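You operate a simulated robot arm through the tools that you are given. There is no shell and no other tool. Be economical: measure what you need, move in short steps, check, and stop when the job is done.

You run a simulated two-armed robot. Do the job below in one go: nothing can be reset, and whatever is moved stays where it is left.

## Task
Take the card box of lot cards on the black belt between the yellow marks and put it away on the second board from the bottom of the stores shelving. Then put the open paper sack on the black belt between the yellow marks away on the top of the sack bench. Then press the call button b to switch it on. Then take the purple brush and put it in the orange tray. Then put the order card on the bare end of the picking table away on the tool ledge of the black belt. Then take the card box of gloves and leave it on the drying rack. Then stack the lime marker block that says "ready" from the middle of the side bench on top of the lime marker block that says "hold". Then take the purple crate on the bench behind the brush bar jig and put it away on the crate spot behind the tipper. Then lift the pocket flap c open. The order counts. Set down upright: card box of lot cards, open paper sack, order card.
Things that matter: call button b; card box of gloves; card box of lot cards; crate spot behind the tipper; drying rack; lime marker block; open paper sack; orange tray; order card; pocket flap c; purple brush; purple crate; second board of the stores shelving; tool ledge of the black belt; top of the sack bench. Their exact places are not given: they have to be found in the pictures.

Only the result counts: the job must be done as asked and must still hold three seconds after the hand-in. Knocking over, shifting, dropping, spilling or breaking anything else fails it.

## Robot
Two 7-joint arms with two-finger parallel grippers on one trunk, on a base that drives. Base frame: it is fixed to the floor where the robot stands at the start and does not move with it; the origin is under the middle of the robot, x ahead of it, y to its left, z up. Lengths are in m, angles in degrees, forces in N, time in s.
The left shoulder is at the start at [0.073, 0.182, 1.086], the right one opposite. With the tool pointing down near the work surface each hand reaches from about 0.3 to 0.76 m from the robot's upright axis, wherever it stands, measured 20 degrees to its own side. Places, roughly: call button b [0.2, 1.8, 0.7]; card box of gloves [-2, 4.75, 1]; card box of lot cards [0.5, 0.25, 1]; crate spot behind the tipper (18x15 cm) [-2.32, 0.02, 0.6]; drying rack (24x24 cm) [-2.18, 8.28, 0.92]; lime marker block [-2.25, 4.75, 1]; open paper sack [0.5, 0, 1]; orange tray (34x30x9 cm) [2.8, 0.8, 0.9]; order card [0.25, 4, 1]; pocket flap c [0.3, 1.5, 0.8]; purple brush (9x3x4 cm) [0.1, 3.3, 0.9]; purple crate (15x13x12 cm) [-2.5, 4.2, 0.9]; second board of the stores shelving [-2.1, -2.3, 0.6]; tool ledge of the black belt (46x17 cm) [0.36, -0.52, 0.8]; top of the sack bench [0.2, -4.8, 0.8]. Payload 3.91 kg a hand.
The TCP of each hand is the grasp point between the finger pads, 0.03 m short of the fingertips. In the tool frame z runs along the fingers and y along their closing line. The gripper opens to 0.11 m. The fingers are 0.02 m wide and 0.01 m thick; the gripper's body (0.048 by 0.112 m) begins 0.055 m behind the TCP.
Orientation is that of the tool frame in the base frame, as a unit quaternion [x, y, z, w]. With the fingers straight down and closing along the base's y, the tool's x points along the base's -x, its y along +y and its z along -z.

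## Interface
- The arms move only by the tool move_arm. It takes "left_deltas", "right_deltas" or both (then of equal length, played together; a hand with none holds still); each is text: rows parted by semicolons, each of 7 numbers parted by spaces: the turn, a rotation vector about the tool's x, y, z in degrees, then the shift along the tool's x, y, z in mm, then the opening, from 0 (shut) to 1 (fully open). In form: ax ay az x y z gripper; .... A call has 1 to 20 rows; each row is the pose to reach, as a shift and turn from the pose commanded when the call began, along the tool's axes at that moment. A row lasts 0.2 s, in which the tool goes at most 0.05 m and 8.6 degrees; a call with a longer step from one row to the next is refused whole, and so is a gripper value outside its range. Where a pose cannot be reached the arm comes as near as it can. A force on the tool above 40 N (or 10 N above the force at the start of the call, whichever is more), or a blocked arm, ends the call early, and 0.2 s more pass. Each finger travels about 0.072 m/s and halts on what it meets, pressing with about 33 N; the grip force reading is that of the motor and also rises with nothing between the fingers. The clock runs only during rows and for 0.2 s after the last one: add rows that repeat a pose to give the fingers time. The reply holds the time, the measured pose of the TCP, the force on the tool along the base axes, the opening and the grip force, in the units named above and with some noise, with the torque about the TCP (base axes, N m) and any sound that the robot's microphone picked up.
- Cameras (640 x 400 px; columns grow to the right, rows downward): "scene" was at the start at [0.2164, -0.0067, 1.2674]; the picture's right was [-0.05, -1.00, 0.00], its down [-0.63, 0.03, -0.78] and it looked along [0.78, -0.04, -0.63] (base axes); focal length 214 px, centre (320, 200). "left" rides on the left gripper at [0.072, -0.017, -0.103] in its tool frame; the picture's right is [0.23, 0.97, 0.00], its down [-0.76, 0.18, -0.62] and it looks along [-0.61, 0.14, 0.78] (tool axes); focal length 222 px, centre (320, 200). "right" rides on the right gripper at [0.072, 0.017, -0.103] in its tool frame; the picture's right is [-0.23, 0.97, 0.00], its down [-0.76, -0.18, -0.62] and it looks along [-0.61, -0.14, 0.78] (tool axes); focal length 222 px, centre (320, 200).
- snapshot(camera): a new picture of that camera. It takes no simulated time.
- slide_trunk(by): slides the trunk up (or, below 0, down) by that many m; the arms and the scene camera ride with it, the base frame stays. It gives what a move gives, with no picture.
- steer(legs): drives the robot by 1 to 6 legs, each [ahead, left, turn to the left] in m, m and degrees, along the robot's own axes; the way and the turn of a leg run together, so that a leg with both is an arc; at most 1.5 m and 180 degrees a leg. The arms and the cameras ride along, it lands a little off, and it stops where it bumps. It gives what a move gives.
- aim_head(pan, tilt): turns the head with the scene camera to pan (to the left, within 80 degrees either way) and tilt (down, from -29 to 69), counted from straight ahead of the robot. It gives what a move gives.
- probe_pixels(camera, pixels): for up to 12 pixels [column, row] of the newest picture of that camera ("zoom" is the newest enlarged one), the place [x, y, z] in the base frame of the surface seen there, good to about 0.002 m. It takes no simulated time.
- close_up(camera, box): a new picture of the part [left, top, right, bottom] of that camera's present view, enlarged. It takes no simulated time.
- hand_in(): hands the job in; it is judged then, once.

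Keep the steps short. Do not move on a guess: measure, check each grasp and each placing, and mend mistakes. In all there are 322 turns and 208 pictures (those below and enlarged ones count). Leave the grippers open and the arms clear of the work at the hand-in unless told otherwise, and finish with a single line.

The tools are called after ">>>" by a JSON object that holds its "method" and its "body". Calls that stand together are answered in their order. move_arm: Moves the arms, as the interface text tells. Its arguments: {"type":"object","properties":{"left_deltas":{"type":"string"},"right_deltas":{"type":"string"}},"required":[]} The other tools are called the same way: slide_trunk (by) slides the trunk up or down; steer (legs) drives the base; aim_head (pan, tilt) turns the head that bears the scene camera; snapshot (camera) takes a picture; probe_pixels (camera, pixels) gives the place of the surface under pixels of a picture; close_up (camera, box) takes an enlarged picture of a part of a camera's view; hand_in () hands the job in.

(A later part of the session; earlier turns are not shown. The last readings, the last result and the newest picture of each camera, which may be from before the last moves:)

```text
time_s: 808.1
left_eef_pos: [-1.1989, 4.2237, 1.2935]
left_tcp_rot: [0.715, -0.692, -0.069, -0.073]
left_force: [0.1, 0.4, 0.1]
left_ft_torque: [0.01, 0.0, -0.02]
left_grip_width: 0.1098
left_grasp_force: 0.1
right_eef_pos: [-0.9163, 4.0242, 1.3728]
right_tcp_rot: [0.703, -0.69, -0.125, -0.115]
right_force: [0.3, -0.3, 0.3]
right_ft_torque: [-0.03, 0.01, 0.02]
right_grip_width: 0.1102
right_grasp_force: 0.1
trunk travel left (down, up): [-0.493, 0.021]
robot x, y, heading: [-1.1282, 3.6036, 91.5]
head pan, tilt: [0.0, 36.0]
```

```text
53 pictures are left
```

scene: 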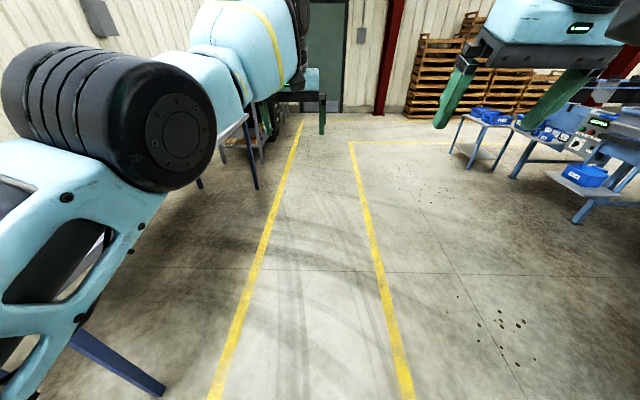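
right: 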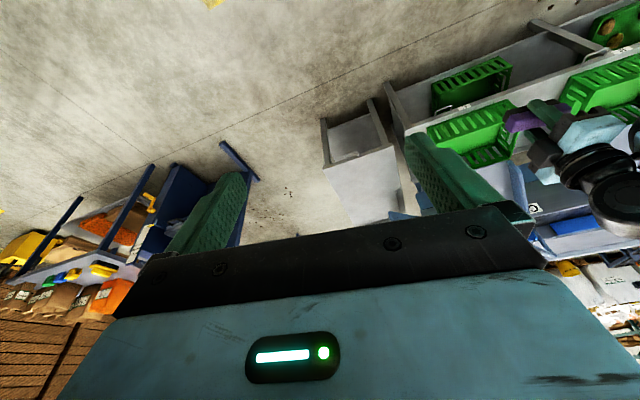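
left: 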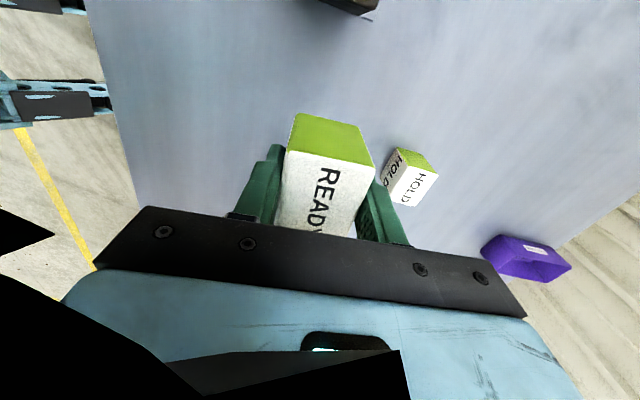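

The left arm is in the folded posture again. I'll repeat the recovery sequence here in the open aisle: tilt, pull back, yaw out.

>>> {"method": "move_arm", "body": {"left_deltas": "0 -7 0 0 0 0 1; 0 -14 0 0 0 0 1; 0 -21 0 0 0 0 1; 0 -28 0 0 0 0 1; 0 -34 0 0 0 0 1; 0 -34 0 0 0 0 1"}}

>>> {"method": "move_arm", "body": {"left_deltas": "5.6 0 5.6 10 0 -10 1; 11.2 0 11.2 20 0 -20 1; 16.8 0 16.8 30 0 -30 1; 22.4 0 22.4 40 0 -40 1; 28 0 28 50 0 -50 1; 33.6 0 33.6 60 0 -60 1; 39.2 0 39.2 60 0 -60 1; 44.8 0 44.8 60 0 -60 1; 50.5 0 50.5 60 0 -60 1; 50.5 0 50.5 60 0 -60 1"}}

>>> {"method": "move_arm", "body": {"left_deltas": "0 7.5 0 0 0 0 1; 0 15 0 0 0 0 1; 0 22.5 0 0 0 0 1; 0 30 0 0 0 0 1; 0 37.5 0 0 0 0 1; 0 45 0 0 0 0 1; 0 45 0 0 0 0 1"}}

>>> {"method": "snapshot", "body": {"camera": "scene"}}

```text
time_s: 809.8
left_eef_pos: [-1.2068, 4.3233, 1.3401]
left_tcp_rot: [0.685, -0.617, -0.274, -0.274]
left_force: [-0.6, 0.9, 0.2]
left_ft_torque: [-0.02, -0.03, 0.01]
left_grip_width: 0.1099
left_grasp_force: 0.1
left hand out of reach, approached as far as the arm can: row 1, 2, 3, 4, 5, 6
right_eef_pos: [-0.9157, 4.0227, 1.3738]
right_tcp_rot: [0.704, -0.69, -0.125, -0.116]
right_force: [-0.2, -0.7, -0.5]
right_ft_torque: [-0.01, -0.02, 0.0]
right_grip_width: 0.1098
right_grasp_force: 0.0
trunk travel left (down, up): [-0.493, 0.021]
robot x, y, heading: [-1.1269, 3.6045, 91.5]
head pan, tilt: [0.0, 36.0]
stopped in row 6 (left hand): the arm was blocked; the commanded pose is now the measured one
```

```text
time_s: 812.0
left_eef_pos: [-1.1922, 4.2651, 1.3477]
left_tcp_rot: [-0.185, 0.898, 0.08, 0.391]
left_force: [-0.4, 0.2, 0.5]
left_ft_torque: [0.04, -0.02, -0.02]
left_grip_width: 0.1101
left_grasp_force: 0.1
left hand out of reach, approached as far as the arm can: row 1, 2, 3, 4, 5, 6, 7, 8, 9, 10
right_eef_pos: [-0.9158, 4.0228, 1.3735]
right_tcp_rot: [0.704, -0.69, -0.126, -0.115]
right_force: [0.1, -0.4, 0.0]
right_ft_torque: [0.0, -0.02, 0.0]
right_grip_width: 0.1101
right_grasp_force: 0.1
trunk travel left (down, up): [-0.493, 0.021]
robot x, y, heading: [-1.1261, 3.6031, 91.4]
head pan, tilt: [0.0, 36.0]
```

```text
time_s: 813.5
left_eef_pos: [-1.2166, 4.1856, 1.3169]
left_tcp_rot: [-0.202, 0.979, 0.002, 0.018]
left_force: [-0.9, -0.1, -0.3]
left_ft_torque: [0.0, -0.02, 0.0]
left_grip_width: 0.1101
left_grasp_force: 0.1
left hand out of reach, approached as far as the arm can: row 1, 2, 3, 4, 5, 6, 7
right_eef_pos: [-0.9167, 4.025, 1.3732]
right_tcp_rot: [0.704, -0.69, -0.124, -0.115]
right_force: [0.3, 0.1, 1.1]
right_ft_torque: [-0.02, 0.0, 0.04]
right_grip_width: 0.1101
right_grasp_force: 0.0
trunk travel left (down, up): [-0.493, 0.021]
robot x, y, heading: [-1.1244, 3.6036, 91.8]
head pan, tilt: [0.0, 36.0]
```

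```text
52 pictures are left
```

scene: 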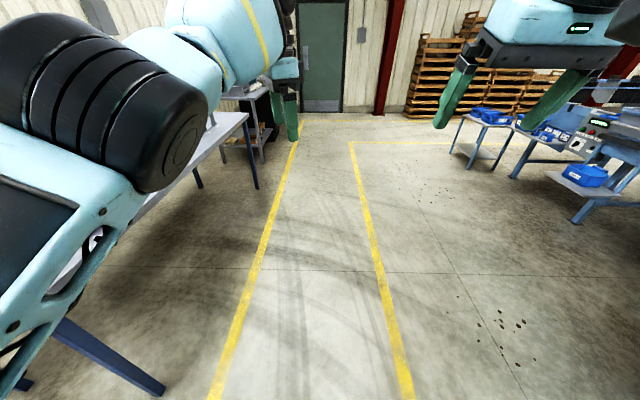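

Now lower the hand: the arm should relax with the hand down and to the left.

>>> {"method": "move_arm", "body": {"left_deltas": "0 0 0 0 0 40 1; 0 0 0 0 0 80 1; 0 0 0 0 0 120 1; 0 0 0 0 0 160 1; 0 0 0 0 0 200 1; 0 0 0 0 0 240 1; 0 0 0 0 0 240 1"}}

>>> {"method": "move_arm", "body": {"left_deltas": "0 0 -7.5 0 0 0 1; 0 0 -15 0 0 0 1; 0 0 -22.5 0 0 0 1; 0 0 -30 0 0 0 1; 0 0 -37.5 0 0 0 1; 0 0 -45 0 0 0 1; 0 0 -52.5 0 0 0 1; 0 0 -60 0 0 0 1; 0 0 -66 0 0 0 1; 0 0 -66 0 0 0 1"}}

>>> {"method": "snapshot", "body": {"camera": "scene"}}

```text
time_s: 815.1
left_eef_pos: [-1.1915, 4.236, 1.0811]
left_tcp_rot: [-0.203, 0.979, 0.003, 0.018]
left_force: [0.1, -0.4, -0.1]
left_ft_torque: [0.01, -0.03, -0.02]
left_grip_width: 0.11
left_grasp_force: 0.0
left hand out of reach, approached as far as the arm can: row 1, 2, 3, 4, 5, 6, 7
right_eef_pos: [-0.9162, 4.0219, 1.3742]
right_tcp_rot: [0.703, -0.69, -0.125, -0.116]
right_force: [0.1, -0.1, 1.2]
right_ft_torque: [-0.05, 0.02, 0.0]
right_grip_width: 0.1099
right_grasp_force: 0.0
trunk travel left (down, up): [-0.493, 0.021]
robot x, y, heading: [-1.1253, 3.6014, 91.4]
head pan, tilt: [0.0, 36.0]
```

```text
time_s: 817.4
left_eef_pos: [-1.1912, 4.2349, 1.0797]
left_tcp_rot: [-0.703, 0.711, -0.007, 0.016]
left_force: [1.0, 0.0, -0.4]
left_ft_torque: [0.0, 0.0, -0.02]
left_grip_width: 0.1099
left_grasp_force: 0.1
right_eef_pos: [-0.9149, 4.0218, 1.3749]
right_tcp_rot: [0.703, -0.69, -0.125, -0.116]
right_force: [0.2, -0.5, -0.1]
right_ft_torque: [-0.02, -0.01, 0.01]
right_grip_width: 0.1099
right_grasp_force: 0.1
trunk travel left (down, up): [-0.493, 0.021]
robot x, y, heading: [-1.1221, 3.6078, 91.4]
head pan, tilt: [0.0, 36.0]
```

```text
51 pictures are left
```

scene: 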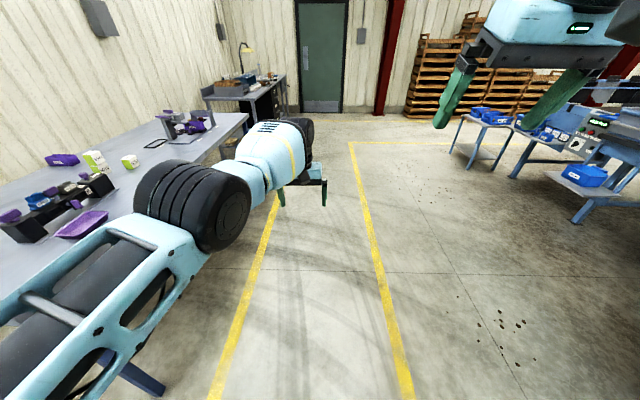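

Posture good again, hand vertical, closing across x. Pull in 5 cm, raise 6 cm, then slide sideways into the gap.

>>> {"method": "move_arm", "body": {"left_deltas": "0 0 0 20 0 -20 0.8; 0 0 0 40 0 -40 0.7; 0 0 0 50 0 -60 0.6; 0 0 0 50 0 -60 0.6"}}

>>> {"method": "steer", "body": {"legs": [[0, 0, -1.4], [0, 0.7, 0]]}}

>>> {"method": "snapshot", "body": {"camera": "scene"}}

```text
time_s: 818.4
left_eef_pos: [-1.1818, 4.2253, 1.146]
left_tcp_rot: [-0.703, 0.711, -0.008, 0.017]
left_force: [0.6, -0.2, 0.2]
left_ft_torque: [-0.02, -0.02, 0.0]
left_grip_width: 0.0662
left_grasp_force: 0.0
left hand out of reach, approached as far as the arm can: row 1, 2, 3, 4
right_eef_pos: [-0.9157, 4.0239, 1.3733]
right_tcp_rot: [0.703, -0.69, -0.124, -0.115]
right_force: [-0.1, -0.5, 0.2]
right_ft_torque: [-0.03, 0.0, 0.0]
right_grip_width: 0.11
right_grasp_force: 0.0
trunk travel left (down, up): [-0.493, 0.021]
robot x, y, heading: [-1.1249, 3.6066, 91.7]
head pan, tilt: [0.0, 36.0]
```

```text
time_s: 825.2
left_eef_pos: [-1.8523, 4.2272, 1.1457]
left_tcp_rot: [-0.691, 0.722, -0.007, 0.017]
left_force: [0.5, 0.0, 0.5]
left_ft_torque: [-0.01, 0.0, -0.02]
left_grip_width: 0.0662
left_grasp_force: 0.0
right_eef_pos: [-1.5936, 4.017, 1.3727]
right_tcp_rot: [-0.692, 0.701, 0.123, 0.117]
right_force: [0.6, -0.5, -0.6]
right_ft_torque: [-0.03, 0.0, 0.02]
right_grip_width: 0.1098
right_grasp_force: 0.1
trunk travel left (down, up): [-0.493, 0.021]
robot x, y, heading: [-1.8169, 3.6031, 89.6]
head pan, tilt: [0.0, 36.0]
```

```text
50 pictures are left
```

scene: 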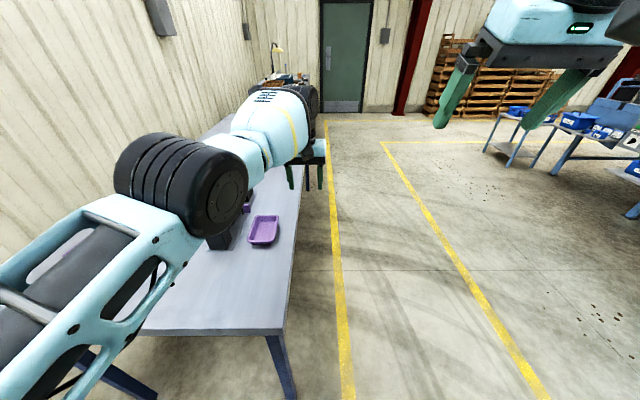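

Continue 0.6 m left, keeping 3 cm back.

>>> {"method": "steer", "body": {"legs": [[-0.03, 0.3, 0.4], [0, 0.3, 0]]}}

>>> {"method": "snapshot", "body": {"camera": "left"}}

>>> {"method": "snapshot", "body": {"camera": "scene"}}

```text
time_s: 831.3
left_eef_pos: [-2.4558, 4.1973, 1.1466]
left_tcp_rot: [-0.693, 0.721, -0.007, 0.015]
left_force: [1.5, -0.2, -0.1]
left_ft_torque: [0.0, 0.01, -0.01]
left_grip_width: 0.066
left_grasp_force: 0.0
right_eef_pos: [-2.197, 3.9872, 1.3745]
right_tcp_rot: [-0.693, 0.701, 0.122, 0.117]
right_force: [-0.4, 0.6, 0.4]
right_ft_torque: [0.03, 0.01, -0.01]
right_grip_width: 0.1099
right_grasp_force: 0.1
trunk travel left (down, up): [-0.493, 0.021]
robot x, y, heading: [-2.423, 3.5739, 90.0]
head pan, tilt: [0.0, 36.0]
```

```text
49 pictures are left
```

left: 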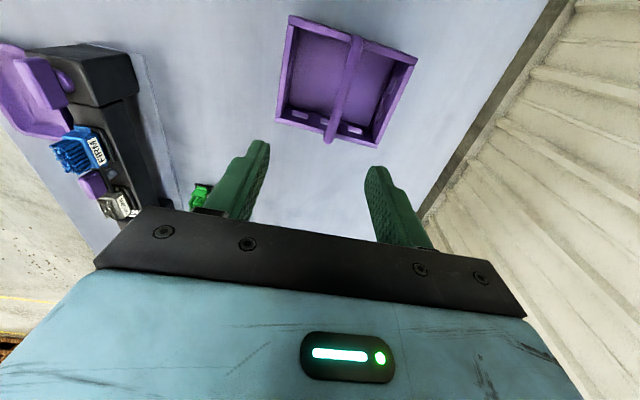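

```text
48 pictures are left
```

scene: 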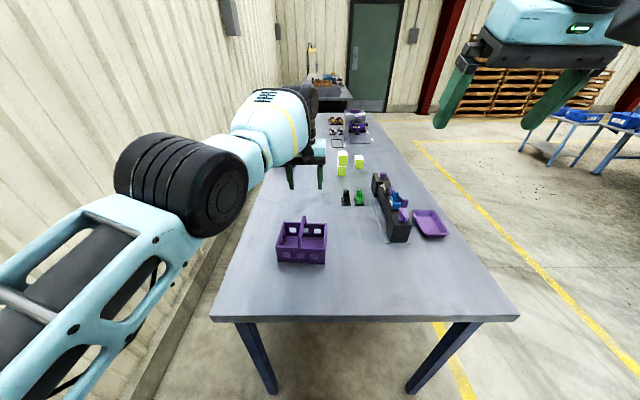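

The crate and its central handle bar are clear. Measuring the bar.

>>> {"method": "probe_pixels", "body": {"camera": "left", "pixels": [[355, 42], [349, 65], [342, 92], [336, 115], [331, 138], [292, 20], [416, 62], [378, 145], [278, 118], [320, 60], [380, 80]]}}

>>> {"method": "probe_pixels", "body": {"camera": "scene", "pixels": [[303, 217], [302, 232], [304, 240], [280, 224], [326, 225], [300, 245]]}}

```text
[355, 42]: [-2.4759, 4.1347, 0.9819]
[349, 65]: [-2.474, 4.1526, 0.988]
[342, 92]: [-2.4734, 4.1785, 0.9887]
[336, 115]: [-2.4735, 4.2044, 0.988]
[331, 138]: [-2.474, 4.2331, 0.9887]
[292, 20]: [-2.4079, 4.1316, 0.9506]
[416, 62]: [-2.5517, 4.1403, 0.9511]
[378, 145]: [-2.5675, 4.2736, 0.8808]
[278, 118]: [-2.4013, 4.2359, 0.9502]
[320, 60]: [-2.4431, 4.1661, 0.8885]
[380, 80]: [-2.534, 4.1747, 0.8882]
```

```text
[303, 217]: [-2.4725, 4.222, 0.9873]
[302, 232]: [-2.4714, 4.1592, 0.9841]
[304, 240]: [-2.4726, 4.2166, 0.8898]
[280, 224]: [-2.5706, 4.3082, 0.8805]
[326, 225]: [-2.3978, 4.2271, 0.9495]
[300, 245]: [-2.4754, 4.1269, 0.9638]
```

Bar at x=-2.4735, y 4.13–4.25, top z=0.989. Descend partway toward it and check.

>>> {"method": "move_arm", "body": {"left_deltas": "0 0 0 -10 0 20 0.6; 0 0 0 -20 0 40 0.6; 0 0 0 -34 0 65 0.6; 0 0 0 -34 0 90 0.6; 0 0 0 -34 0 90 0.6"}}

>>> {"method": "snapshot", "body": {"camera": "left"}}

```text
time_s: 832.5
left_eef_pos: [-2.4591, 4.2065, 1.0528]
left_tcp_rot: [-0.693, 0.721, -0.006, 0.016]
left_force: [0.1, -0.3, -0.6]
left_ft_torque: [-0.01, -0.01, -0.03]
left_grip_width: 0.0659
left_grasp_force: 0.0
left hand out of reach, approached as far as the arm can: row 1, 2, 3, 4, 5
right_eef_pos: [-2.1986, 3.9878, 1.3738]
right_tcp_rot: [-0.693, 0.701, 0.122, 0.117]
right_force: [-0.4, 0.1, 0.4]
right_ft_torque: [0.01, 0.01, -0.03]
right_grip_width: 0.1102
right_grasp_force: 0.1
trunk travel left (down, up): [-0.493, 0.021]
robot x, y, heading: [-2.418, 3.5724, 90.0]
head pan, tilt: [0.0, 36.0]
```

```text
47 pictures are left
```

left: 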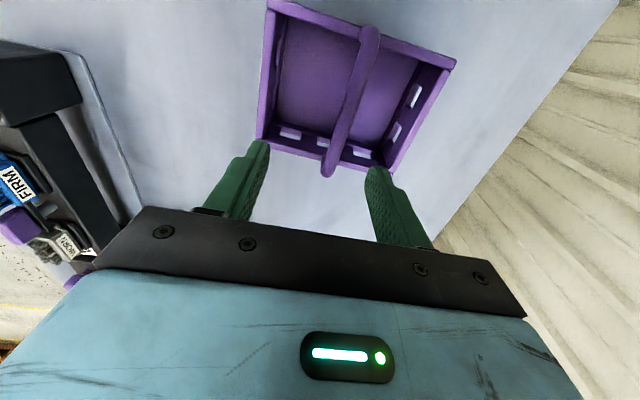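

The arm stays at its nearest reach, so I'll use the base for the fine shift (2 cm back, 1.4 cm left), then lower by trunk.

>>> {"method": "steer", "body": {"legs": [[-0.02, 0.014, 0]]}}

>>> {"method": "slide_trunk", "body": {"by": -0.062}}

>>> {"method": "snapshot", "body": {"camera": "left"}}

```text
time_s: 833.3
left_eef_pos: [-2.4731, 4.1873, 1.0508]
left_tcp_rot: [-0.692, 0.721, -0.009, 0.015]
left_force: [0.4, -0.1, -0.3]
left_ft_torque: [-0.03, 0.04, 0.02]
left_grip_width: 0.0659
left_grasp_force: 0.1
right_eef_pos: [-2.2093, 3.9695, 1.3733]
right_tcp_rot: [-0.693, 0.701, 0.122, 0.115]
right_force: [1.1, -0.3, -0.8]
right_ft_torque: [-0.04, 0.0, 0.0]
right_grip_width: 0.11
right_grasp_force: 0.1
trunk travel left (down, up): [-0.493, 0.021]
robot x, y, heading: [-2.4356, 3.5523, 90.0]
head pan, tilt: [0.0, 36.0]
```

```text
time_s: 834.3
left_eef_pos: [-2.4729, 4.1861, 0.9917]
left_tcp_rot: [-0.693, 0.72, -0.007, 0.016]
left_force: [-0.7, -1.6, 0.6]
left_ft_torque: [0.04, -0.03, 0.01]
left_grip_width: 0.0658
left_grasp_force: 0.0
right_eef_pos: [-2.2115, 3.9687, 1.3122]
right_tcp_rot: [-0.693, 0.7, 0.124, 0.117]
right_force: [-0.3, -0.1, -0.4]
right_ft_torque: [-0.05, -0.02, -0.02]
right_grip_width: 0.1101
right_grasp_force: 0.2
trunk travel left (down, up): [-0.431, 0.083]
robot x, y, heading: [-2.4325, 3.5551, 90.0]
head pan, tilt: [0.0, 36.0]
```

```text
46 pictures are left
```

left: 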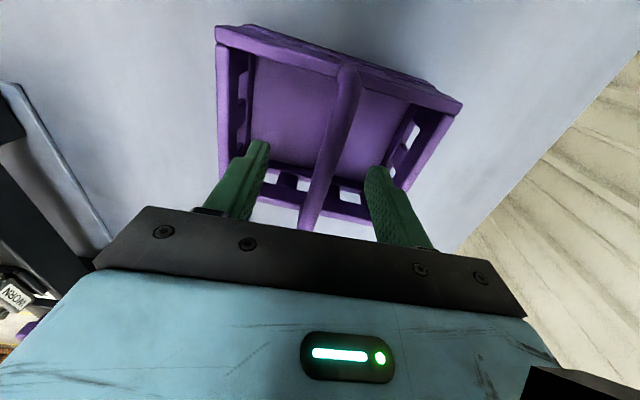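

Fingers straddle the bar. Lower 1 cm more, close and lift.

>>> {"method": "slide_trunk", "body": {"by": -0.01}}

>>> {"method": "move_arm", "body": {"left_deltas": "0 0 0 0 0 0 0.4; 0 0 0 0 0 0 0.2; 0 0 0 0 0 0 0; 0 0 0 0 0 0 0; 0 0 0 0 0 0 0; 0 0 0 0 0 0 0"}}

>>> {"method": "slide_trunk", "body": {"by": 0.08}}

>>> {"method": "snapshot", "body": {"camera": "scene"}}

```text
time_s: 834.9
left_eef_pos: [-2.4744, 4.1864, 0.9819]
left_tcp_rot: [-0.692, 0.721, -0.008, 0.016]
left_force: [-0.1, 0.2, -0.3]
left_ft_torque: [0.0, -0.02, 0.05]
left_grip_width: 0.0661
left_grasp_force: 0.1
right_eef_pos: [-2.2109, 3.9673, 1.302]
right_tcp_rot: [-0.693, 0.701, 0.123, 0.117]
right_force: [0.0, -0.3, -0.1]
right_ft_torque: [-0.01, 0.0, -0.01]
right_grip_width: 0.1098
right_grasp_force: 0.0
trunk travel left (down, up): [-0.421, 0.093]
robot x, y, heading: [-2.4339, 3.5574, 89.5]
head pan, tilt: [0.0, 36.0]
```

```text
time_s: 836.3
left_eef_pos: [-2.4728, 4.1862, 0.981]
left_tcp_rot: [-0.693, 0.721, -0.008, 0.017]
left_force: [0.2, -0.8, 1.5]
left_ft_torque: [0.13, 0.0, 0.03]
left_grip_width: 0.0108
left_grasp_force: 33.0
right_eef_pos: [-2.211, 3.9675, 1.3017]
right_tcp_rot: [-0.693, 0.701, 0.122, 0.117]
right_force: [-0.2, -0.5, 0.1]
right_ft_torque: [-0.01, 0.04, 0.02]
right_grip_width: 0.11
right_grasp_force: 0.0
trunk travel left (down, up): [-0.421, 0.093]
robot x, y, heading: [-2.4356, 3.5559, 90.0]
head pan, tilt: [0.0, 36.0]
```

```text
time_s: 837.5
left_eef_pos: [-2.473, 4.1846, 1.0704]
left_tcp_rot: [-0.692, 0.721, -0.002, 0.023]
left_force: [0.0, -0.3, -2.1]
left_ft_torque: [-0.02, 0.02, 0.04]
left_grip_width: 0.011
left_grasp_force: 33.1
right_eef_pos: [-2.2115, 3.9687, 1.3788]
right_tcp_rot: [-0.693, 0.701, 0.122, 0.116]
right_force: [0.6, -0.8, -0.6]
right_ft_torque: [-0.03, 0.03, 0.03]
right_grip_width: 0.1101
right_grasp_force: 0.0
trunk travel left (down, up): [-0.501, 0.013]
robot x, y, heading: [-2.4289, 3.5574, 90.1]
head pan, tilt: [0.0, 36.0]
```

```text
45 pictures are left
```

scene: 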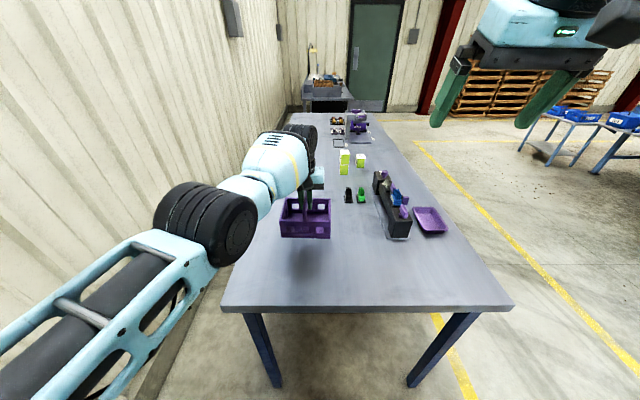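

Crate lifted. Raise the arm another 7 cm before sliding out.

>>> {"method": "move_arm", "body": {"left_deltas": "0 0 0 0 0 -25 0; 0 0 0 0 0 -50 0; 0 0 0 0 0 -80 0; 0 0 0 0 0 -80 0"}}

>>> {"method": "probe_pixels", "body": {"camera": "scene", "pixels": [[383, 175], [400, 195], [404, 212], [430, 210], [425, 232], [385, 238]]}}

```text
time_s: 838.5
left_eef_pos: [-2.4775, 4.1784, 1.1527]
left_tcp_rot: [-0.692, 0.721, -0.001, 0.023]
left_force: [0.3, 0.2, -1.3]
left_ft_torque: [-0.05, 0.0, -0.01]
left_grip_width: 0.0108
left_grasp_force: 33.3
right_eef_pos: [-2.2108, 3.9685, 1.3819]
right_tcp_rot: [-0.693, 0.7, 0.123, 0.117]
right_force: [-0.1, 0.6, 0.3]
right_ft_torque: [-0.03, 0.04, -0.02]
right_grip_width: 0.1101
right_grasp_force: 0.1
trunk travel left (down, up): [-0.501, 0.013]
robot x, y, heading: [-2.4318, 3.5549, 89.7]
head pan, tilt: [0.0, 36.0]
```

```text
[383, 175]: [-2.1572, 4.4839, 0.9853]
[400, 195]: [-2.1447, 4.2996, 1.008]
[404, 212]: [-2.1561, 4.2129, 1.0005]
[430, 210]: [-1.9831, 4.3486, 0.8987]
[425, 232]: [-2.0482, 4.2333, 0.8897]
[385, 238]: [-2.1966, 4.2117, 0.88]
```

Crate bottom ≈1.05, above the jig (1.01). Slide out to the aisle.

>>> {"method": "steer", "body": {"legs": [[0, -0.65, 0], [0, -0.75, 0]]}}

```text
time_s: 851.1
left_eef_pos: [-1.1031, 4.192, 1.1532]
left_tcp_rot: [-0.698, 0.716, -0.001, 0.023]
left_force: [-0.9, 1.4, -1.3]
left_ft_torque: [0.0, 0.0, 0.0]
left_grip_width: 0.0109
left_grasp_force: 33.1
right_eef_pos: [-0.8327, 3.9868, 1.3821]
right_tcp_rot: [0.699, -0.695, -0.124, -0.116]
right_force: [0.2, -0.3, 0.2]
right_ft_torque: [-0.04, 0.0, -0.02]
right_grip_width: 0.11
right_grasp_force: 0.1
trunk travel left (down, up): [-0.501, 0.013]
robot x, y, heading: [-1.0494, 3.5655, 90.7]
head pan, tilt: [0.0, 36.0]
```

Back down the aisle to the tipper and face it.

>>> {"method": "steer", "body": {"legs": [[-1.4, -0.05, -0.7], [-1.4, 0, 0], [-0.6, 0, 0], [0, 0, 75]]}}

>>> {"method": "snapshot", "body": {"camera": "scene"}}

```text
time_s: 870.8
left_eef_pos: [-1.6205, 0.3025, 1.1521]
left_tcp_rot: [0.987, -0.156, -0.012, -0.018]
left_force: [-0.2, -0.5, -2.4]
left_ft_torque: [-0.01, -0.01, 0.02]
left_grip_width: 0.0111
left_grasp_force: 33.0
right_eef_pos: [-1.3456, 0.5015, 1.3813]
right_tcp_rot: [0.976, -0.139, -0.168, -0.019]
right_force: [0.1, -0.1, 0.2]
right_ft_torque: [-0.02, 0.0, -0.01]
right_grip_width: 0.11
right_grasp_force: 0.0
trunk travel left (down, up): [-0.501, 0.013]
robot x, y, heading: [-1.0049, 0.1769, 164.4]
head pan, tilt: [0.0, 36.0]
```

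```text
44 pictures are left
```

scene: 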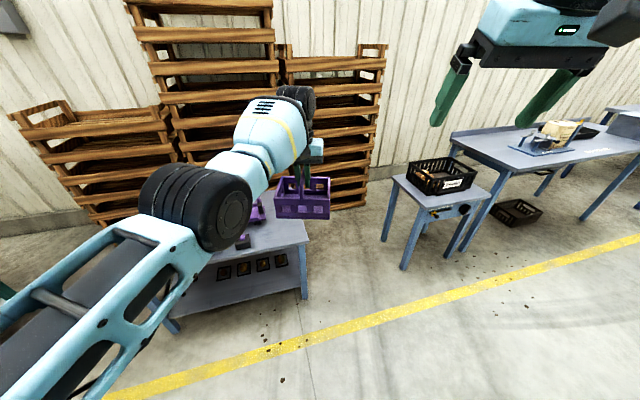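

The tipper bench is behind the arm at (250,240). Shift left for a clear view.

>>> {"method": "steer", "body": {"legs": [[0, 0, 15.6], [0, 0.5, 0]]}}

>>> {"method": "close_up", "body": {"camera": "scene", "box": [240, 110, 520, 310]}}

```text
time_s: 876.6
left_eef_pos: [-1.628, -0.3714, 1.1527]
left_tcp_rot: [1.0, -0.015, -0.015, -0.016]
left_force: [-0.1, -0.5, -1.4]
left_ft_torque: [-0.01, 0.0, -0.03]
left_grip_width: 0.0111
left_grasp_force: 33.0
right_eef_pos: [-1.4199, -0.102, 1.3826]
right_tcp_rot: [0.985, -0.001, -0.17, 0.005]
right_force: [-0.1, -0.6, -0.5]
right_ft_torque: [-0.01, -0.03, 0.04]
right_grip_width: 0.11
right_grasp_force: 0.1
trunk travel left (down, up): [-0.501, 0.013]
robot x, y, heading: [-1.0033, -0.3236, -179.8]
head pan, tilt: [0.0, 36.0]
```

```text
2.00 times, centred on (380, 210) of scene
```

zoom: 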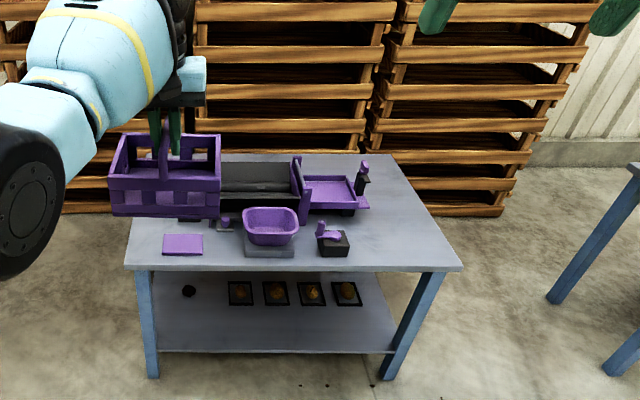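

>>> {"method": "probe_pixels", "body": {"camera": "zoom", "pixels": [[300, 262], [455, 265], [390, 158], [340, 168], [320, 195], [360, 195], [362, 170], [270, 160], [250, 165], [300, 165], [400, 200], [335, 155]]}}

>>> {"method": "close_up", "body": {"camera": "scene", "box": [330, 170, 470, 250]}}

```text
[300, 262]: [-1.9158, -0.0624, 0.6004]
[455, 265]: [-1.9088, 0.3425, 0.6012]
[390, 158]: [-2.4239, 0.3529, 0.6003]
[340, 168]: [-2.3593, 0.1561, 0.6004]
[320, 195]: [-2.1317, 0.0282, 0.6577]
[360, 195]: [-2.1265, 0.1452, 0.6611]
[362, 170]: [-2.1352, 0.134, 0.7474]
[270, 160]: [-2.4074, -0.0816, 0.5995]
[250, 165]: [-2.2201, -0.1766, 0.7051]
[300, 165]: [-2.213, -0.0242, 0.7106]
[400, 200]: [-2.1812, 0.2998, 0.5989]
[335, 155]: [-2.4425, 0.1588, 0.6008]
```

```text
4.57 times, centred on (400, 210) of scene
```

zoom: 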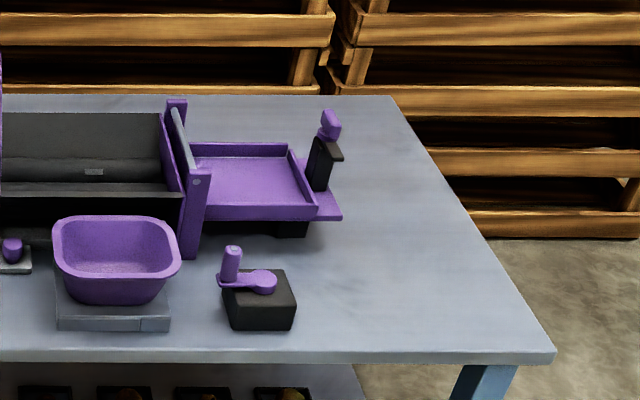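

>>> {"method": "probe_pixels", "body": {"camera": "zoom", "pixels": [[80, 116], [80, 108], [150, 116], [177, 104], [240, 147], [290, 150], [240, 138], [240, 110], [200, 200], [335, 125], [190, 120], [300, 100]]}}

```text
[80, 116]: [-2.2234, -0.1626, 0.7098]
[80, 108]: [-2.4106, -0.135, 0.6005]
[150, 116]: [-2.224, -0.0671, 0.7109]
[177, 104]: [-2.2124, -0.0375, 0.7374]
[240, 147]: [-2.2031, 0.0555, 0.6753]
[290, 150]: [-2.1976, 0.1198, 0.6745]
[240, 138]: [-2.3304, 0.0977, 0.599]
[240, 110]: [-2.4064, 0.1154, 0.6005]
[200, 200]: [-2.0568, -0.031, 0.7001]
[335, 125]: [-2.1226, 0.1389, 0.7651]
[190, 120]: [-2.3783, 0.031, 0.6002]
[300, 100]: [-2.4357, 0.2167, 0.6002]
```

Bench z=0.60; the spot behind the tipper is around (-2.32,0.02) with tipper parts up to z≈0.77 in front. Lower the trunk 0.25 m (crate bottom then ≈0.80) and check.

>>> {"method": "slide_trunk", "body": {"by": -0.24}}

>>> {"method": "steer", "body": {"legs": [[0, -0.55, 0]]}}

>>> {"method": "move_arm", "body": {"left_deltas": "0 0 0 -20 40 0 0; 0 0 0 -40 80 0 0; 0 0 0 -60 120 0 0; 0 0 0 -80 160 0 0; 0 0 0 -80 160 0 0"}}

```text
time_s: 879.1
left_eef_pos: [-1.6136, -0.3711, 0.7112]
left_tcp_rot: [0.987, -0.013, 0.159, -0.019]
left_force: [-0.2, 0.4, -1.4]
left_ft_torque: [-0.01, 0.01, -0.02]
left_grip_width: 0.0109
left_grasp_force: 32.7
right_eef_pos: [-1.4192, -0.1021, 1.1429]
right_tcp_rot: [0.986, -0.001, -0.169, 0.005]
right_force: [-0.6, 0.4, 0.2]
right_ft_torque: [-0.01, 0.01, -0.02]
right_grip_width: 0.1097
right_grasp_force: 0.0
trunk travel left (down, up): [-0.261, 0.253]
robot x, y, heading: [-1.0069, -0.321, -179.7]
head pan, tilt: [0.0, 36.0]
```

```text
time_s: 884.4
left_eef_pos: [-1.618, 0.1774, 0.7102]
left_tcp_rot: [0.987, -0.013, 0.158, -0.02]
left_force: [0.0, -0.2, -1.4]
left_ft_torque: [0.0, 0.08, 0.04]
left_grip_width: 0.0108
left_grasp_force: 33.6
right_eef_pos: [-1.424, 0.4465, 1.142]
right_tcp_rot: [0.986, 0.0, -0.169, 0.005]
right_force: [0.4, 0.0, 0.8]
right_ft_torque: [-0.01, -0.01, -0.01]
right_grip_width: 0.1098
right_grasp_force: 0.1
trunk travel left (down, up): [-0.261, 0.253]
robot x, y, heading: [-1.0057, 0.2258, -179.6]
head pan, tilt: [0.0, 36.0]
```

```text
time_s: 885.6
left_eef_pos: [-1.662, 0.0168, 0.6876]
left_tcp_rot: [0.987, -0.013, 0.159, -0.02]
left_force: [0.6, -0.1, -1.2]
left_ft_torque: [0.02, 0.05, -0.03]
left_grip_width: 0.011
left_grasp_force: 33.6
left hand out of reach, approached as far as the arm can: row 2, 3, 4, 5
right_eef_pos: [-1.4239, 0.4459, 1.1412]
right_tcp_rot: [0.986, -0.001, -0.169, 0.005]
right_force: [1.2, -0.1, -0.2]
right_ft_torque: [-0.04, 0.06, 0.0]
right_grip_width: 0.1096
right_grasp_force: 0.1
trunk travel left (down, up): [-0.261, 0.253]
robot x, y, heading: [-1.0084, 0.2278, -179.5]
head pan, tilt: [0.0, 36.0]
```

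The hand pitched during the slide. Bring it vertical and up to z≈0.9.

>>> {"method": "move_arm", "body": {"left_deltas": "0 -3 0 10 0 -32 0; 0 -6 0 20 0 -64 0; 0 -9 0 30 0 -96 0; 0 -12 0 42 0 -128 0; 0 -15 0 52 0 -160 0; 0 -18 0 62 0 -190 0; 0 -18 0 62 0 -190 0"}}

>>> {"method": "snapshot", "body": {"camera": "scene"}}

```text
time_s: 887.2
left_eef_pos: [-1.7296, 0.0145, 0.8812]
left_tcp_rot: [1.0, -0.009, 0.003, -0.021]
left_force: [-0.1, 0.4, -1.1]
left_ft_torque: [-0.01, -0.02, -0.04]
left_grip_width: 0.011
left_grasp_force: 33.1
left hand out of reach, approached as far as the arm can: row 1, 2, 3, 4, 5, 6, 7
right_eef_pos: [-1.424, 0.4448, 1.1417]
right_tcp_rot: [0.986, -0.001, -0.169, 0.004]
right_force: [0.0, -0.3, 0.2]
right_ft_torque: [-0.02, -0.01, 0.0]
right_grip_width: 0.1099
right_grasp_force: 0.0
trunk travel left (down, up): [-0.261, 0.253]
robot x, y, heading: [-1.0065, 0.2289, -179.8]
head pan, tilt: [0.0, 36.0]
```

```text
41 pictures are left
```

scene: 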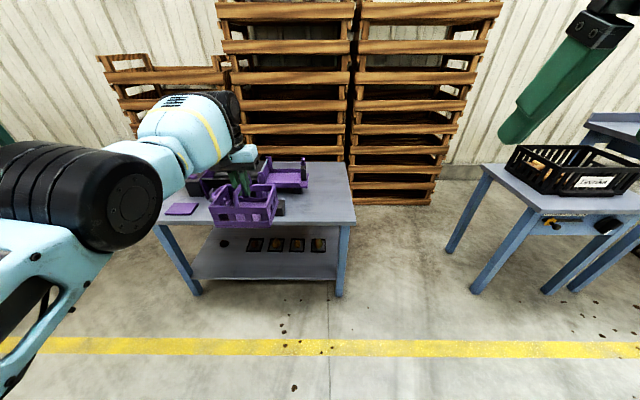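

Hand vertical at 0.72 m reach. Check the crate's attitude in a close-up.

>>> {"method": "close_up", "body": {"camera": "scene", "box": [190, 130, 330, 240]}}

>>> {"method": "probe_pixels", "body": {"camera": "zoom", "pixels": [[95, 245], [315, 235], [100, 295], [305, 335], [110, 330], [200, 340], [160, 250], [300, 250], [315, 205], [340, 190]]}}

```text
3.64 times, centred on (260, 185) of scene
```

zoom: 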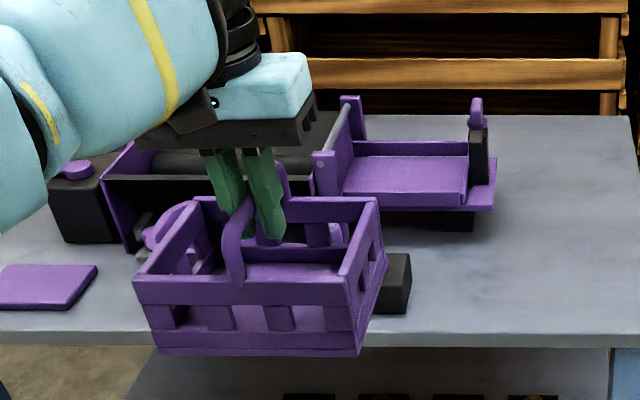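

```text
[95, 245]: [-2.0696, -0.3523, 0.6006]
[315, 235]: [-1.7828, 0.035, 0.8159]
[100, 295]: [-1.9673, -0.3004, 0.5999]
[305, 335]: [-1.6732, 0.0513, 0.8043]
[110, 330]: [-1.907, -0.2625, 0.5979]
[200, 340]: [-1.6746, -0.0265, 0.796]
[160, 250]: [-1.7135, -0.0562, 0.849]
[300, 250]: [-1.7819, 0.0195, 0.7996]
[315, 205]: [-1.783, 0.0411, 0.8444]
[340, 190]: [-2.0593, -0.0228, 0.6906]
```

The crate is level, bottom ≈0.785, above the tipper's divider (0.737). Drive forward 0.45 m and check.

>>> {"method": "steer", "body": {"legs": [[0.45, 0, -0.2]]}}

>>> {"method": "close_up", "body": {"camera": "scene", "box": [140, 110, 420, 285]}}

```text
time_s: 890.0
left_eef_pos: [-2.1884, 0.0144, 0.8815]
left_tcp_rot: [1.0, -0.01, 0.004, -0.022]
left_force: [-0.6, -0.8, -1.2]
left_ft_torque: [-0.01, 0.02, 0.03]
left_grip_width: 0.011
left_grasp_force: 32.6
right_eef_pos: [-1.8816, 0.4434, 1.1414]
right_tcp_rot: [0.986, -0.002, -0.169, 0.005]
right_force: [-0.2, 0.1, -0.5]
right_ft_torque: [0.02, 0.0, 0.0]
right_grip_width: 0.1101
right_grasp_force: 0.0
trunk travel left (down, up): [-0.261, 0.253]
robot x, y, heading: [-1.4685, 0.2242, -180.0]
head pan, tilt: [0.0, 36.0]
```

```text
2.29 times, centred on (280, 198) of scene
```

zoom: 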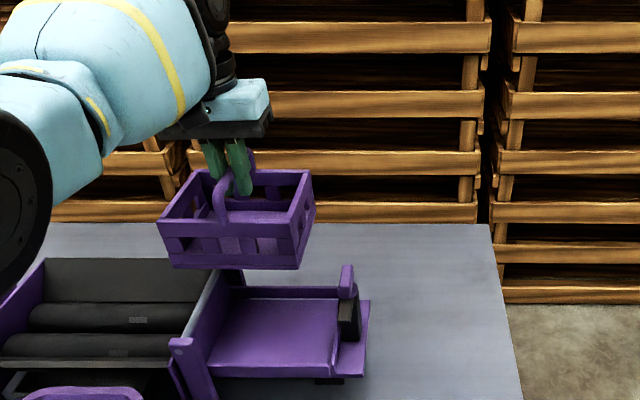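

Next 0.134 m forward.

>>> {"method": "steer", "body": {"legs": [[0.134, -0.006, 0]]}}

>>> {"method": "move_arm", "body": {"left_deltas": "0 0 0 0 0 30 0; 0 0 0 0 0 60 0; 0 0 0 0 0 90 0; 0 0 0 0 0 110 0; 0 0 0 0 0 110 0"}}

>>> {"method": "close_up", "body": {"camera": "scene", "box": [140, 130, 420, 305]}}

```text
time_s: 891.3
left_eef_pos: [-2.3212, 0.0223, 0.8803]
left_tcp_rot: [1.0, -0.013, 0.004, -0.022]
left_force: [-0.2, 0.8, -1.7]
left_ft_torque: [-0.01, 0.01, 0.01]
left_grip_width: 0.011
left_grasp_force: 33.2
right_eef_pos: [-2.013, 0.4502, 1.1412]
right_tcp_rot: [0.986, -0.004, -0.169, 0.004]
right_force: [0.0, -0.7, 0.4]
right_ft_torque: [-0.01, -0.03, 0.0]
right_grip_width: 0.11
right_grasp_force: 0.1
trunk travel left (down, up): [-0.261, 0.253]
robot x, y, heading: [-1.6018, 0.2281, -180.1]
head pan, tilt: [0.0, 36.0]
```

```text
time_s: 892.5
left_eef_pos: [-2.3222, 0.0262, 0.7695]
left_tcp_rot: [1.0, -0.011, 0.004, -0.021]
left_force: [-0.1, 0.3, -1.5]
left_ft_torque: [0.0, -0.01, -0.05]
left_grip_width: 0.0109
left_grasp_force: 33.3
right_eef_pos: [-2.0126, 0.4505, 1.1414]
right_tcp_rot: [0.985, -0.004, -0.17, 0.004]
right_force: [0.1, 0.7, 0.4]
right_ft_torque: [0.0, 0.01, 0.02]
right_grip_width: 0.1101
right_grasp_force: 0.0
trunk travel left (down, up): [-0.261, 0.253]
robot x, y, heading: [-1.5994, 0.2283, -180.1]
head pan, tilt: [0.0, 36.0]
```

```text
2.29 times, centred on (280, 218) of scene
```

zoom: 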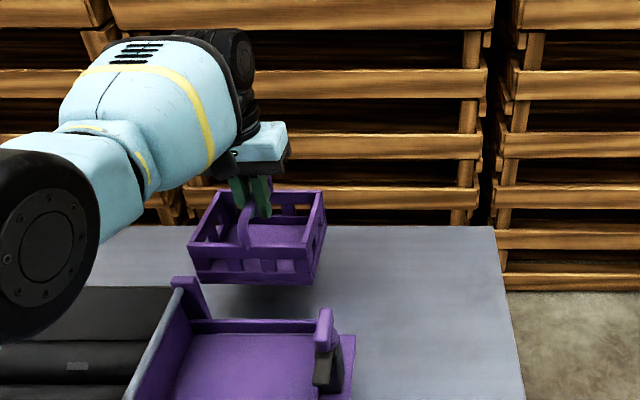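

Clear all round. Lower 58 mm, then fine steps.

>>> {"method": "move_arm", "body": {"left_deltas": "0 0 0 0 0 25 0; 0 0 0 0 0 50 0; 0 0 0 0 0 60 0; 0 0 0 0 0 60 0"}}

>>> {"method": "move_arm", "body": {"left_deltas": "0 0 0 0 0 2 0; 0 0 0 0 0 4 0; 0 0 0 0 0 6 0; 0 0 0 0 0 7 0; 0 0 0 0 0 7 0"}}

>>> {"method": "close_up", "body": {"camera": "scene", "box": [140, 130, 420, 305]}}

```text
time_s: 893.5
left_eef_pos: [-2.3182, 0.028, 0.7101]
left_tcp_rot: [1.0, -0.012, 0.004, -0.023]
left_force: [0.2, 0.1, -2.1]
left_ft_torque: [-0.05, 0.0, 0.01]
left_grip_width: 0.0109
left_grasp_force: 32.8
right_eef_pos: [-2.0132, 0.4504, 1.1419]
right_tcp_rot: [0.986, -0.004, -0.169, 0.004]
right_force: [0.1, -0.5, 0.3]
right_ft_torque: [0.02, 0.03, 0.0]
right_grip_width: 0.11
right_grasp_force: 0.0
trunk travel left (down, up): [-0.261, 0.253]
robot x, y, heading: [-1.5986, 0.2334, -179.9]
head pan, tilt: [0.0, 36.0]
```

```text
time_s: 894.7
left_eef_pos: [-2.3156, 0.0284, 0.7042]
left_tcp_rot: [1.0, -0.012, 0.003, -0.021]
left_force: [0.6, -0.1, -1.2]
left_ft_torque: [-0.01, 0.01, -0.02]
left_grip_width: 0.0109
left_grasp_force: 32.6
right_eef_pos: [-2.0123, 0.4504, 1.1411]
right_tcp_rot: [0.985, -0.004, -0.17, 0.004]
right_force: [-0.5, -0.9, 0.4]
right_ft_torque: [-0.01, -0.02, -0.02]
right_grip_width: 0.11
right_grasp_force: 0.0
trunk travel left (down, up): [-0.261, 0.253]
robot x, y, heading: [-1.5988, 0.2311, -180.2]
head pan, tilt: [0.0, 36.0]
```

```text
2.29 times, centred on (280, 218) of scene
```

zoom: 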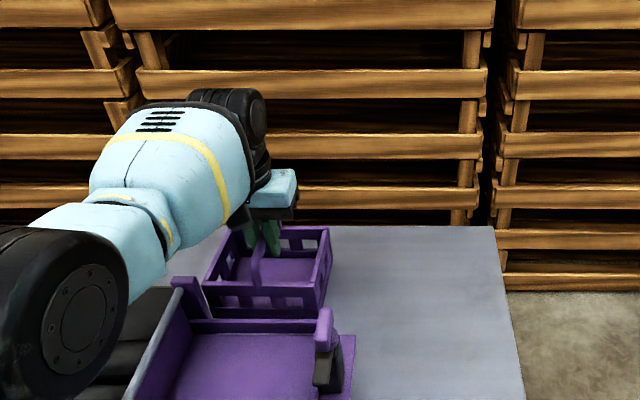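

Nudge 8 mm toward −y and lower to contact.

>>> {"method": "move_arm", "body": {"left_deltas": "0 0 0 -4 4 0 0; 0 0 0 -4 8 0 0; 0 0 0 -4 8 2 0; 0 0 0 -4 8 4 0; 0 0 0 -4 8 5 0; 0 0 0 -4 8 5 0"}}

```text
time_s: 896.1
left_eef_pos: [-2.3162, 0.0232, 0.7016]
left_tcp_rot: [1.0, -0.012, 0.001, -0.022]
left_force: [0.2, -1.4, 6.6]
left_ft_torque: [0.01, 0.5, 0.0]
left_grip_width: 0.0111
left_grasp_force: 33.6
left hand out of reach, approached as far as the arm can: row 1, 2, 3, 4, 5, 6
right_eef_pos: [-2.012, 0.4511, 1.1414]
right_tcp_rot: [0.986, -0.005, -0.169, 0.005]
right_force: [-0.4, -0.5, -0.2]
right_ft_torque: [0.01, 0.01, -0.02]
right_grip_width: 0.1102
right_grasp_force: 0.0
trunk travel left (down, up): [-0.261, 0.253]
robot x, y, heading: [-1.5981, 0.2292, -180.0]
head pan, tilt: [0.0, 36.0]
```

Contact. Release (opening 0.5) and rise.

>>> {"method": "move_arm", "body": {"left_deltas": "0 0 0 0 0 0 0.2; 0 0 0 0 0 0 0.4; 0 0 0 0 0 0 0.5; 0 0 0 0 0 0 0.5; 0 0 0 0 0 -30 0.5; 0 0 0 0 0 -70 0.5; 0 0 0 0 0 -110 0.5; 0 0 0 0 0 -150 0.5; 0 0 0 0 0 -150 0.5"}}

>>> {"method": "close_up", "body": {"camera": "scene", "box": [140, 130, 420, 305]}}

>>> {"method": "probe_pixels", "body": {"camera": "zoom", "pixels": [[205, 285], [315, 290], [325, 235], [240, 235], [262, 290], [245, 265], [300, 265]]}}

```text
time_s: 898.1
left_eef_pos: [-2.3238, 0.0157, 0.8498]
left_tcp_rot: [1.0, -0.013, 0.005, -0.022]
left_force: [-0.6, 0.1, -1.1]
left_ft_torque: [0.0, 0.01, -0.02]
left_grip_width: 0.055
left_grasp_force: 0.1
left hand out of reach, approached as far as the arm can: row 5, 6, 7, 8, 9
right_eef_pos: [-2.0124, 0.4508, 1.1409]
right_tcp_rot: [0.986, -0.005, -0.169, 0.004]
right_force: [-0.1, 0.9, 0.5]
right_ft_torque: [-0.04, -0.01, -0.01]
right_grip_width: 0.1099
right_grasp_force: 0.0
trunk travel left (down, up): [-0.261, 0.253]
robot x, y, heading: [-1.6006, 0.2324, -179.8]
head pan, tilt: [0.0, 36.0]
```

```text
2.29 times, centred on (280, 218) of scene
```

zoom: 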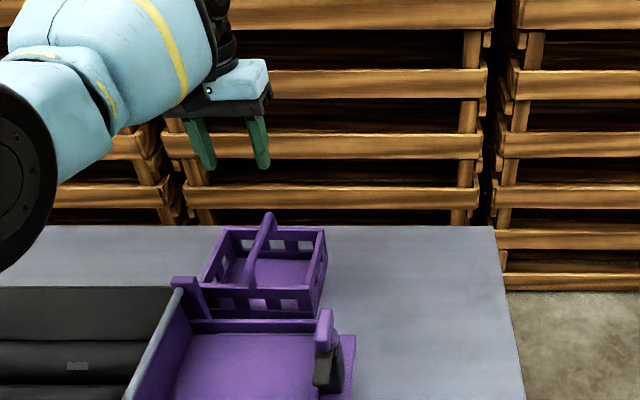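

```text
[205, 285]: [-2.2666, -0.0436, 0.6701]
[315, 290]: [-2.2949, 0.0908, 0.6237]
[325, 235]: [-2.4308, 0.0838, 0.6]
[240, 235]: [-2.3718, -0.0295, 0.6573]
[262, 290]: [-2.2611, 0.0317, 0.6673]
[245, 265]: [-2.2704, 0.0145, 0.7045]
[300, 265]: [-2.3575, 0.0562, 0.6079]
```

The crate stands on its spot behind the tipper. Now back out, pull the arm in, and go to pocket flap c.

>>> {"method": "steer", "body": {"legs": [[-0.65, 0, 0]]}}

>>> {"method": "move_arm", "body": {"left_deltas": "0 0 0 30 -10 0 0.5; 0 0 0 60 -20 0 0.5; 0 0 0 90 -30 0 0.5; 0 0 0 120 -40 0 0.5; 0 0 0 150 -40 0 0.5; 0 0 0 150 -40 0 0.5"}}

>>> {"method": "steer", "body": {"legs": [[0, 0, -90], [1.15, 0, 0], [0, 0, -90]]}}

>>> {"method": "snapshot", "body": {"camera": "scene"}}

```text
time_s: 901.7
left_eef_pos: [-1.6745, 0.0196, 0.8492]
left_tcp_rot: [1.0, -0.016, 0.004, -0.021]
left_force: [0.1, -1.0, 0.1]
left_ft_torque: [0.0, -0.01, -0.02]
left_grip_width: 0.0549
left_grasp_force: 0.0
right_eef_pos: [-1.358, 0.4517, 1.1426]
right_tcp_rot: [0.985, -0.008, -0.17, 0.004]
right_force: [-0.2, 0.8, -0.5]
right_ft_torque: [0.01, -0.03, 0.02]
right_grip_width: 0.1099
right_grasp_force: 0.1
trunk travel left (down, up): [-0.261, 0.253]
robot x, y, heading: [-0.949, 0.2252, 179.5]
head pan, tilt: [0.0, 36.0]
```

```text
time_s: 903.1
left_eef_pos: [-1.6672, 0.075, 0.8606]
left_tcp_rot: [1.0, -0.017, 0.005, -0.022]
left_force: [0.2, 0.2, -0.8]
left_ft_torque: [0.01, -0.02, 0.0]
left_grip_width: 0.0551
left_grasp_force: 0.0
left hand out of reach, approached as far as the arm can: row 1, 2, 3, 4, 5, 6
right_eef_pos: [-1.3584, 0.4527, 1.1412]
right_tcp_rot: [0.985, -0.009, -0.17, 0.003]
right_force: [0.2, -0.3, 1.2]
right_ft_torque: [0.0, -0.01, 0.03]
right_grip_width: 0.1096
right_grasp_force: 0.0
trunk travel left (down, up): [-0.261, 0.253]
robot x, y, heading: [-0.9506, 0.2269, 179.6]
head pan, tilt: [0.0, 36.0]
```

```text
time_s: 916.6
left_eef_pos: [-0.2441, 1.5537, 0.861]
left_tcp_rot: [0.001, 1.0, -0.022, -0.004]
left_force: [0.0, 0.1, -0.7]
left_ft_torque: [0.01, 0.02, -0.02]
left_grip_width: 0.0549
left_grasp_force: 0.0
right_eef_pos: [-0.541, 1.1674, 1.142]
right_tcp_rot: [-0.007, 0.985, 0.006, 0.17]
right_force: [-0.3, -1.0, 0.1]
right_ft_torque: [0.03, 0.05, 0.04]
right_grip_width: 0.1101
right_grasp_force: 0.0
trunk travel left (down, up): [-0.261, 0.253]
robot x, y, heading: [-0.9598, 1.382, 1.3]
head pan, tilt: [0.0, 36.0]
```

```text
35 pictures are left
```

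scene: 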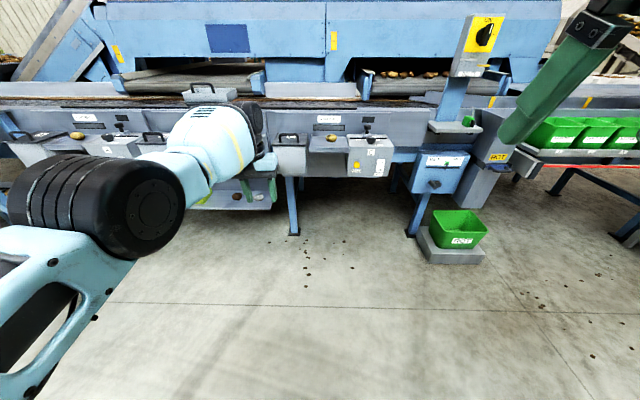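

>>> {"method": "close_up", "body": {"camera": "scene", "box": [255, 120, 345, 185]}}

>>> {"method": "probe_pixels", "body": {"camera": "zoom", "pixels": [[160, 110], [210, 88], [280, 85], [325, 105], [180, 140], [320, 140], [145, 155], [350, 160], [240, 158], [240, 130], [175, 105], [250, 108]]}}

```text
6.15 times, centred on (300, 152) of scene
```

zoom: 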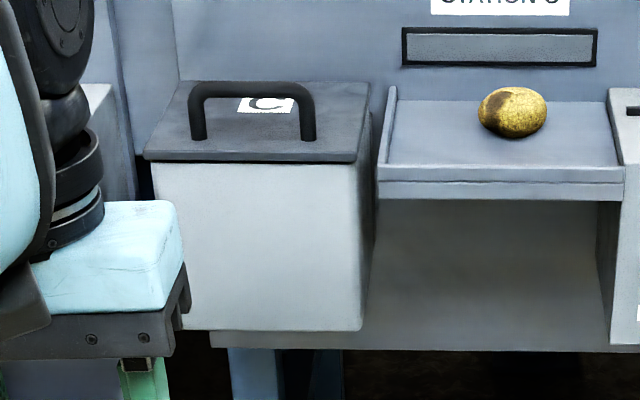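

```text
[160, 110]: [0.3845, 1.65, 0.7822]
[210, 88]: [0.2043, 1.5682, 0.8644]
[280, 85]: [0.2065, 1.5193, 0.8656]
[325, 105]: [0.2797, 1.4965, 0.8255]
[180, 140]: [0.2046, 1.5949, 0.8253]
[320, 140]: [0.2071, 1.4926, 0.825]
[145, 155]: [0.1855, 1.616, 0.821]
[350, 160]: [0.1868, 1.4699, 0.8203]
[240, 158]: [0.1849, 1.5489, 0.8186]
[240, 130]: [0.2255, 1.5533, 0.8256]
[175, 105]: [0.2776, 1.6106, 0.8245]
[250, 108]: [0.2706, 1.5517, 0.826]
```

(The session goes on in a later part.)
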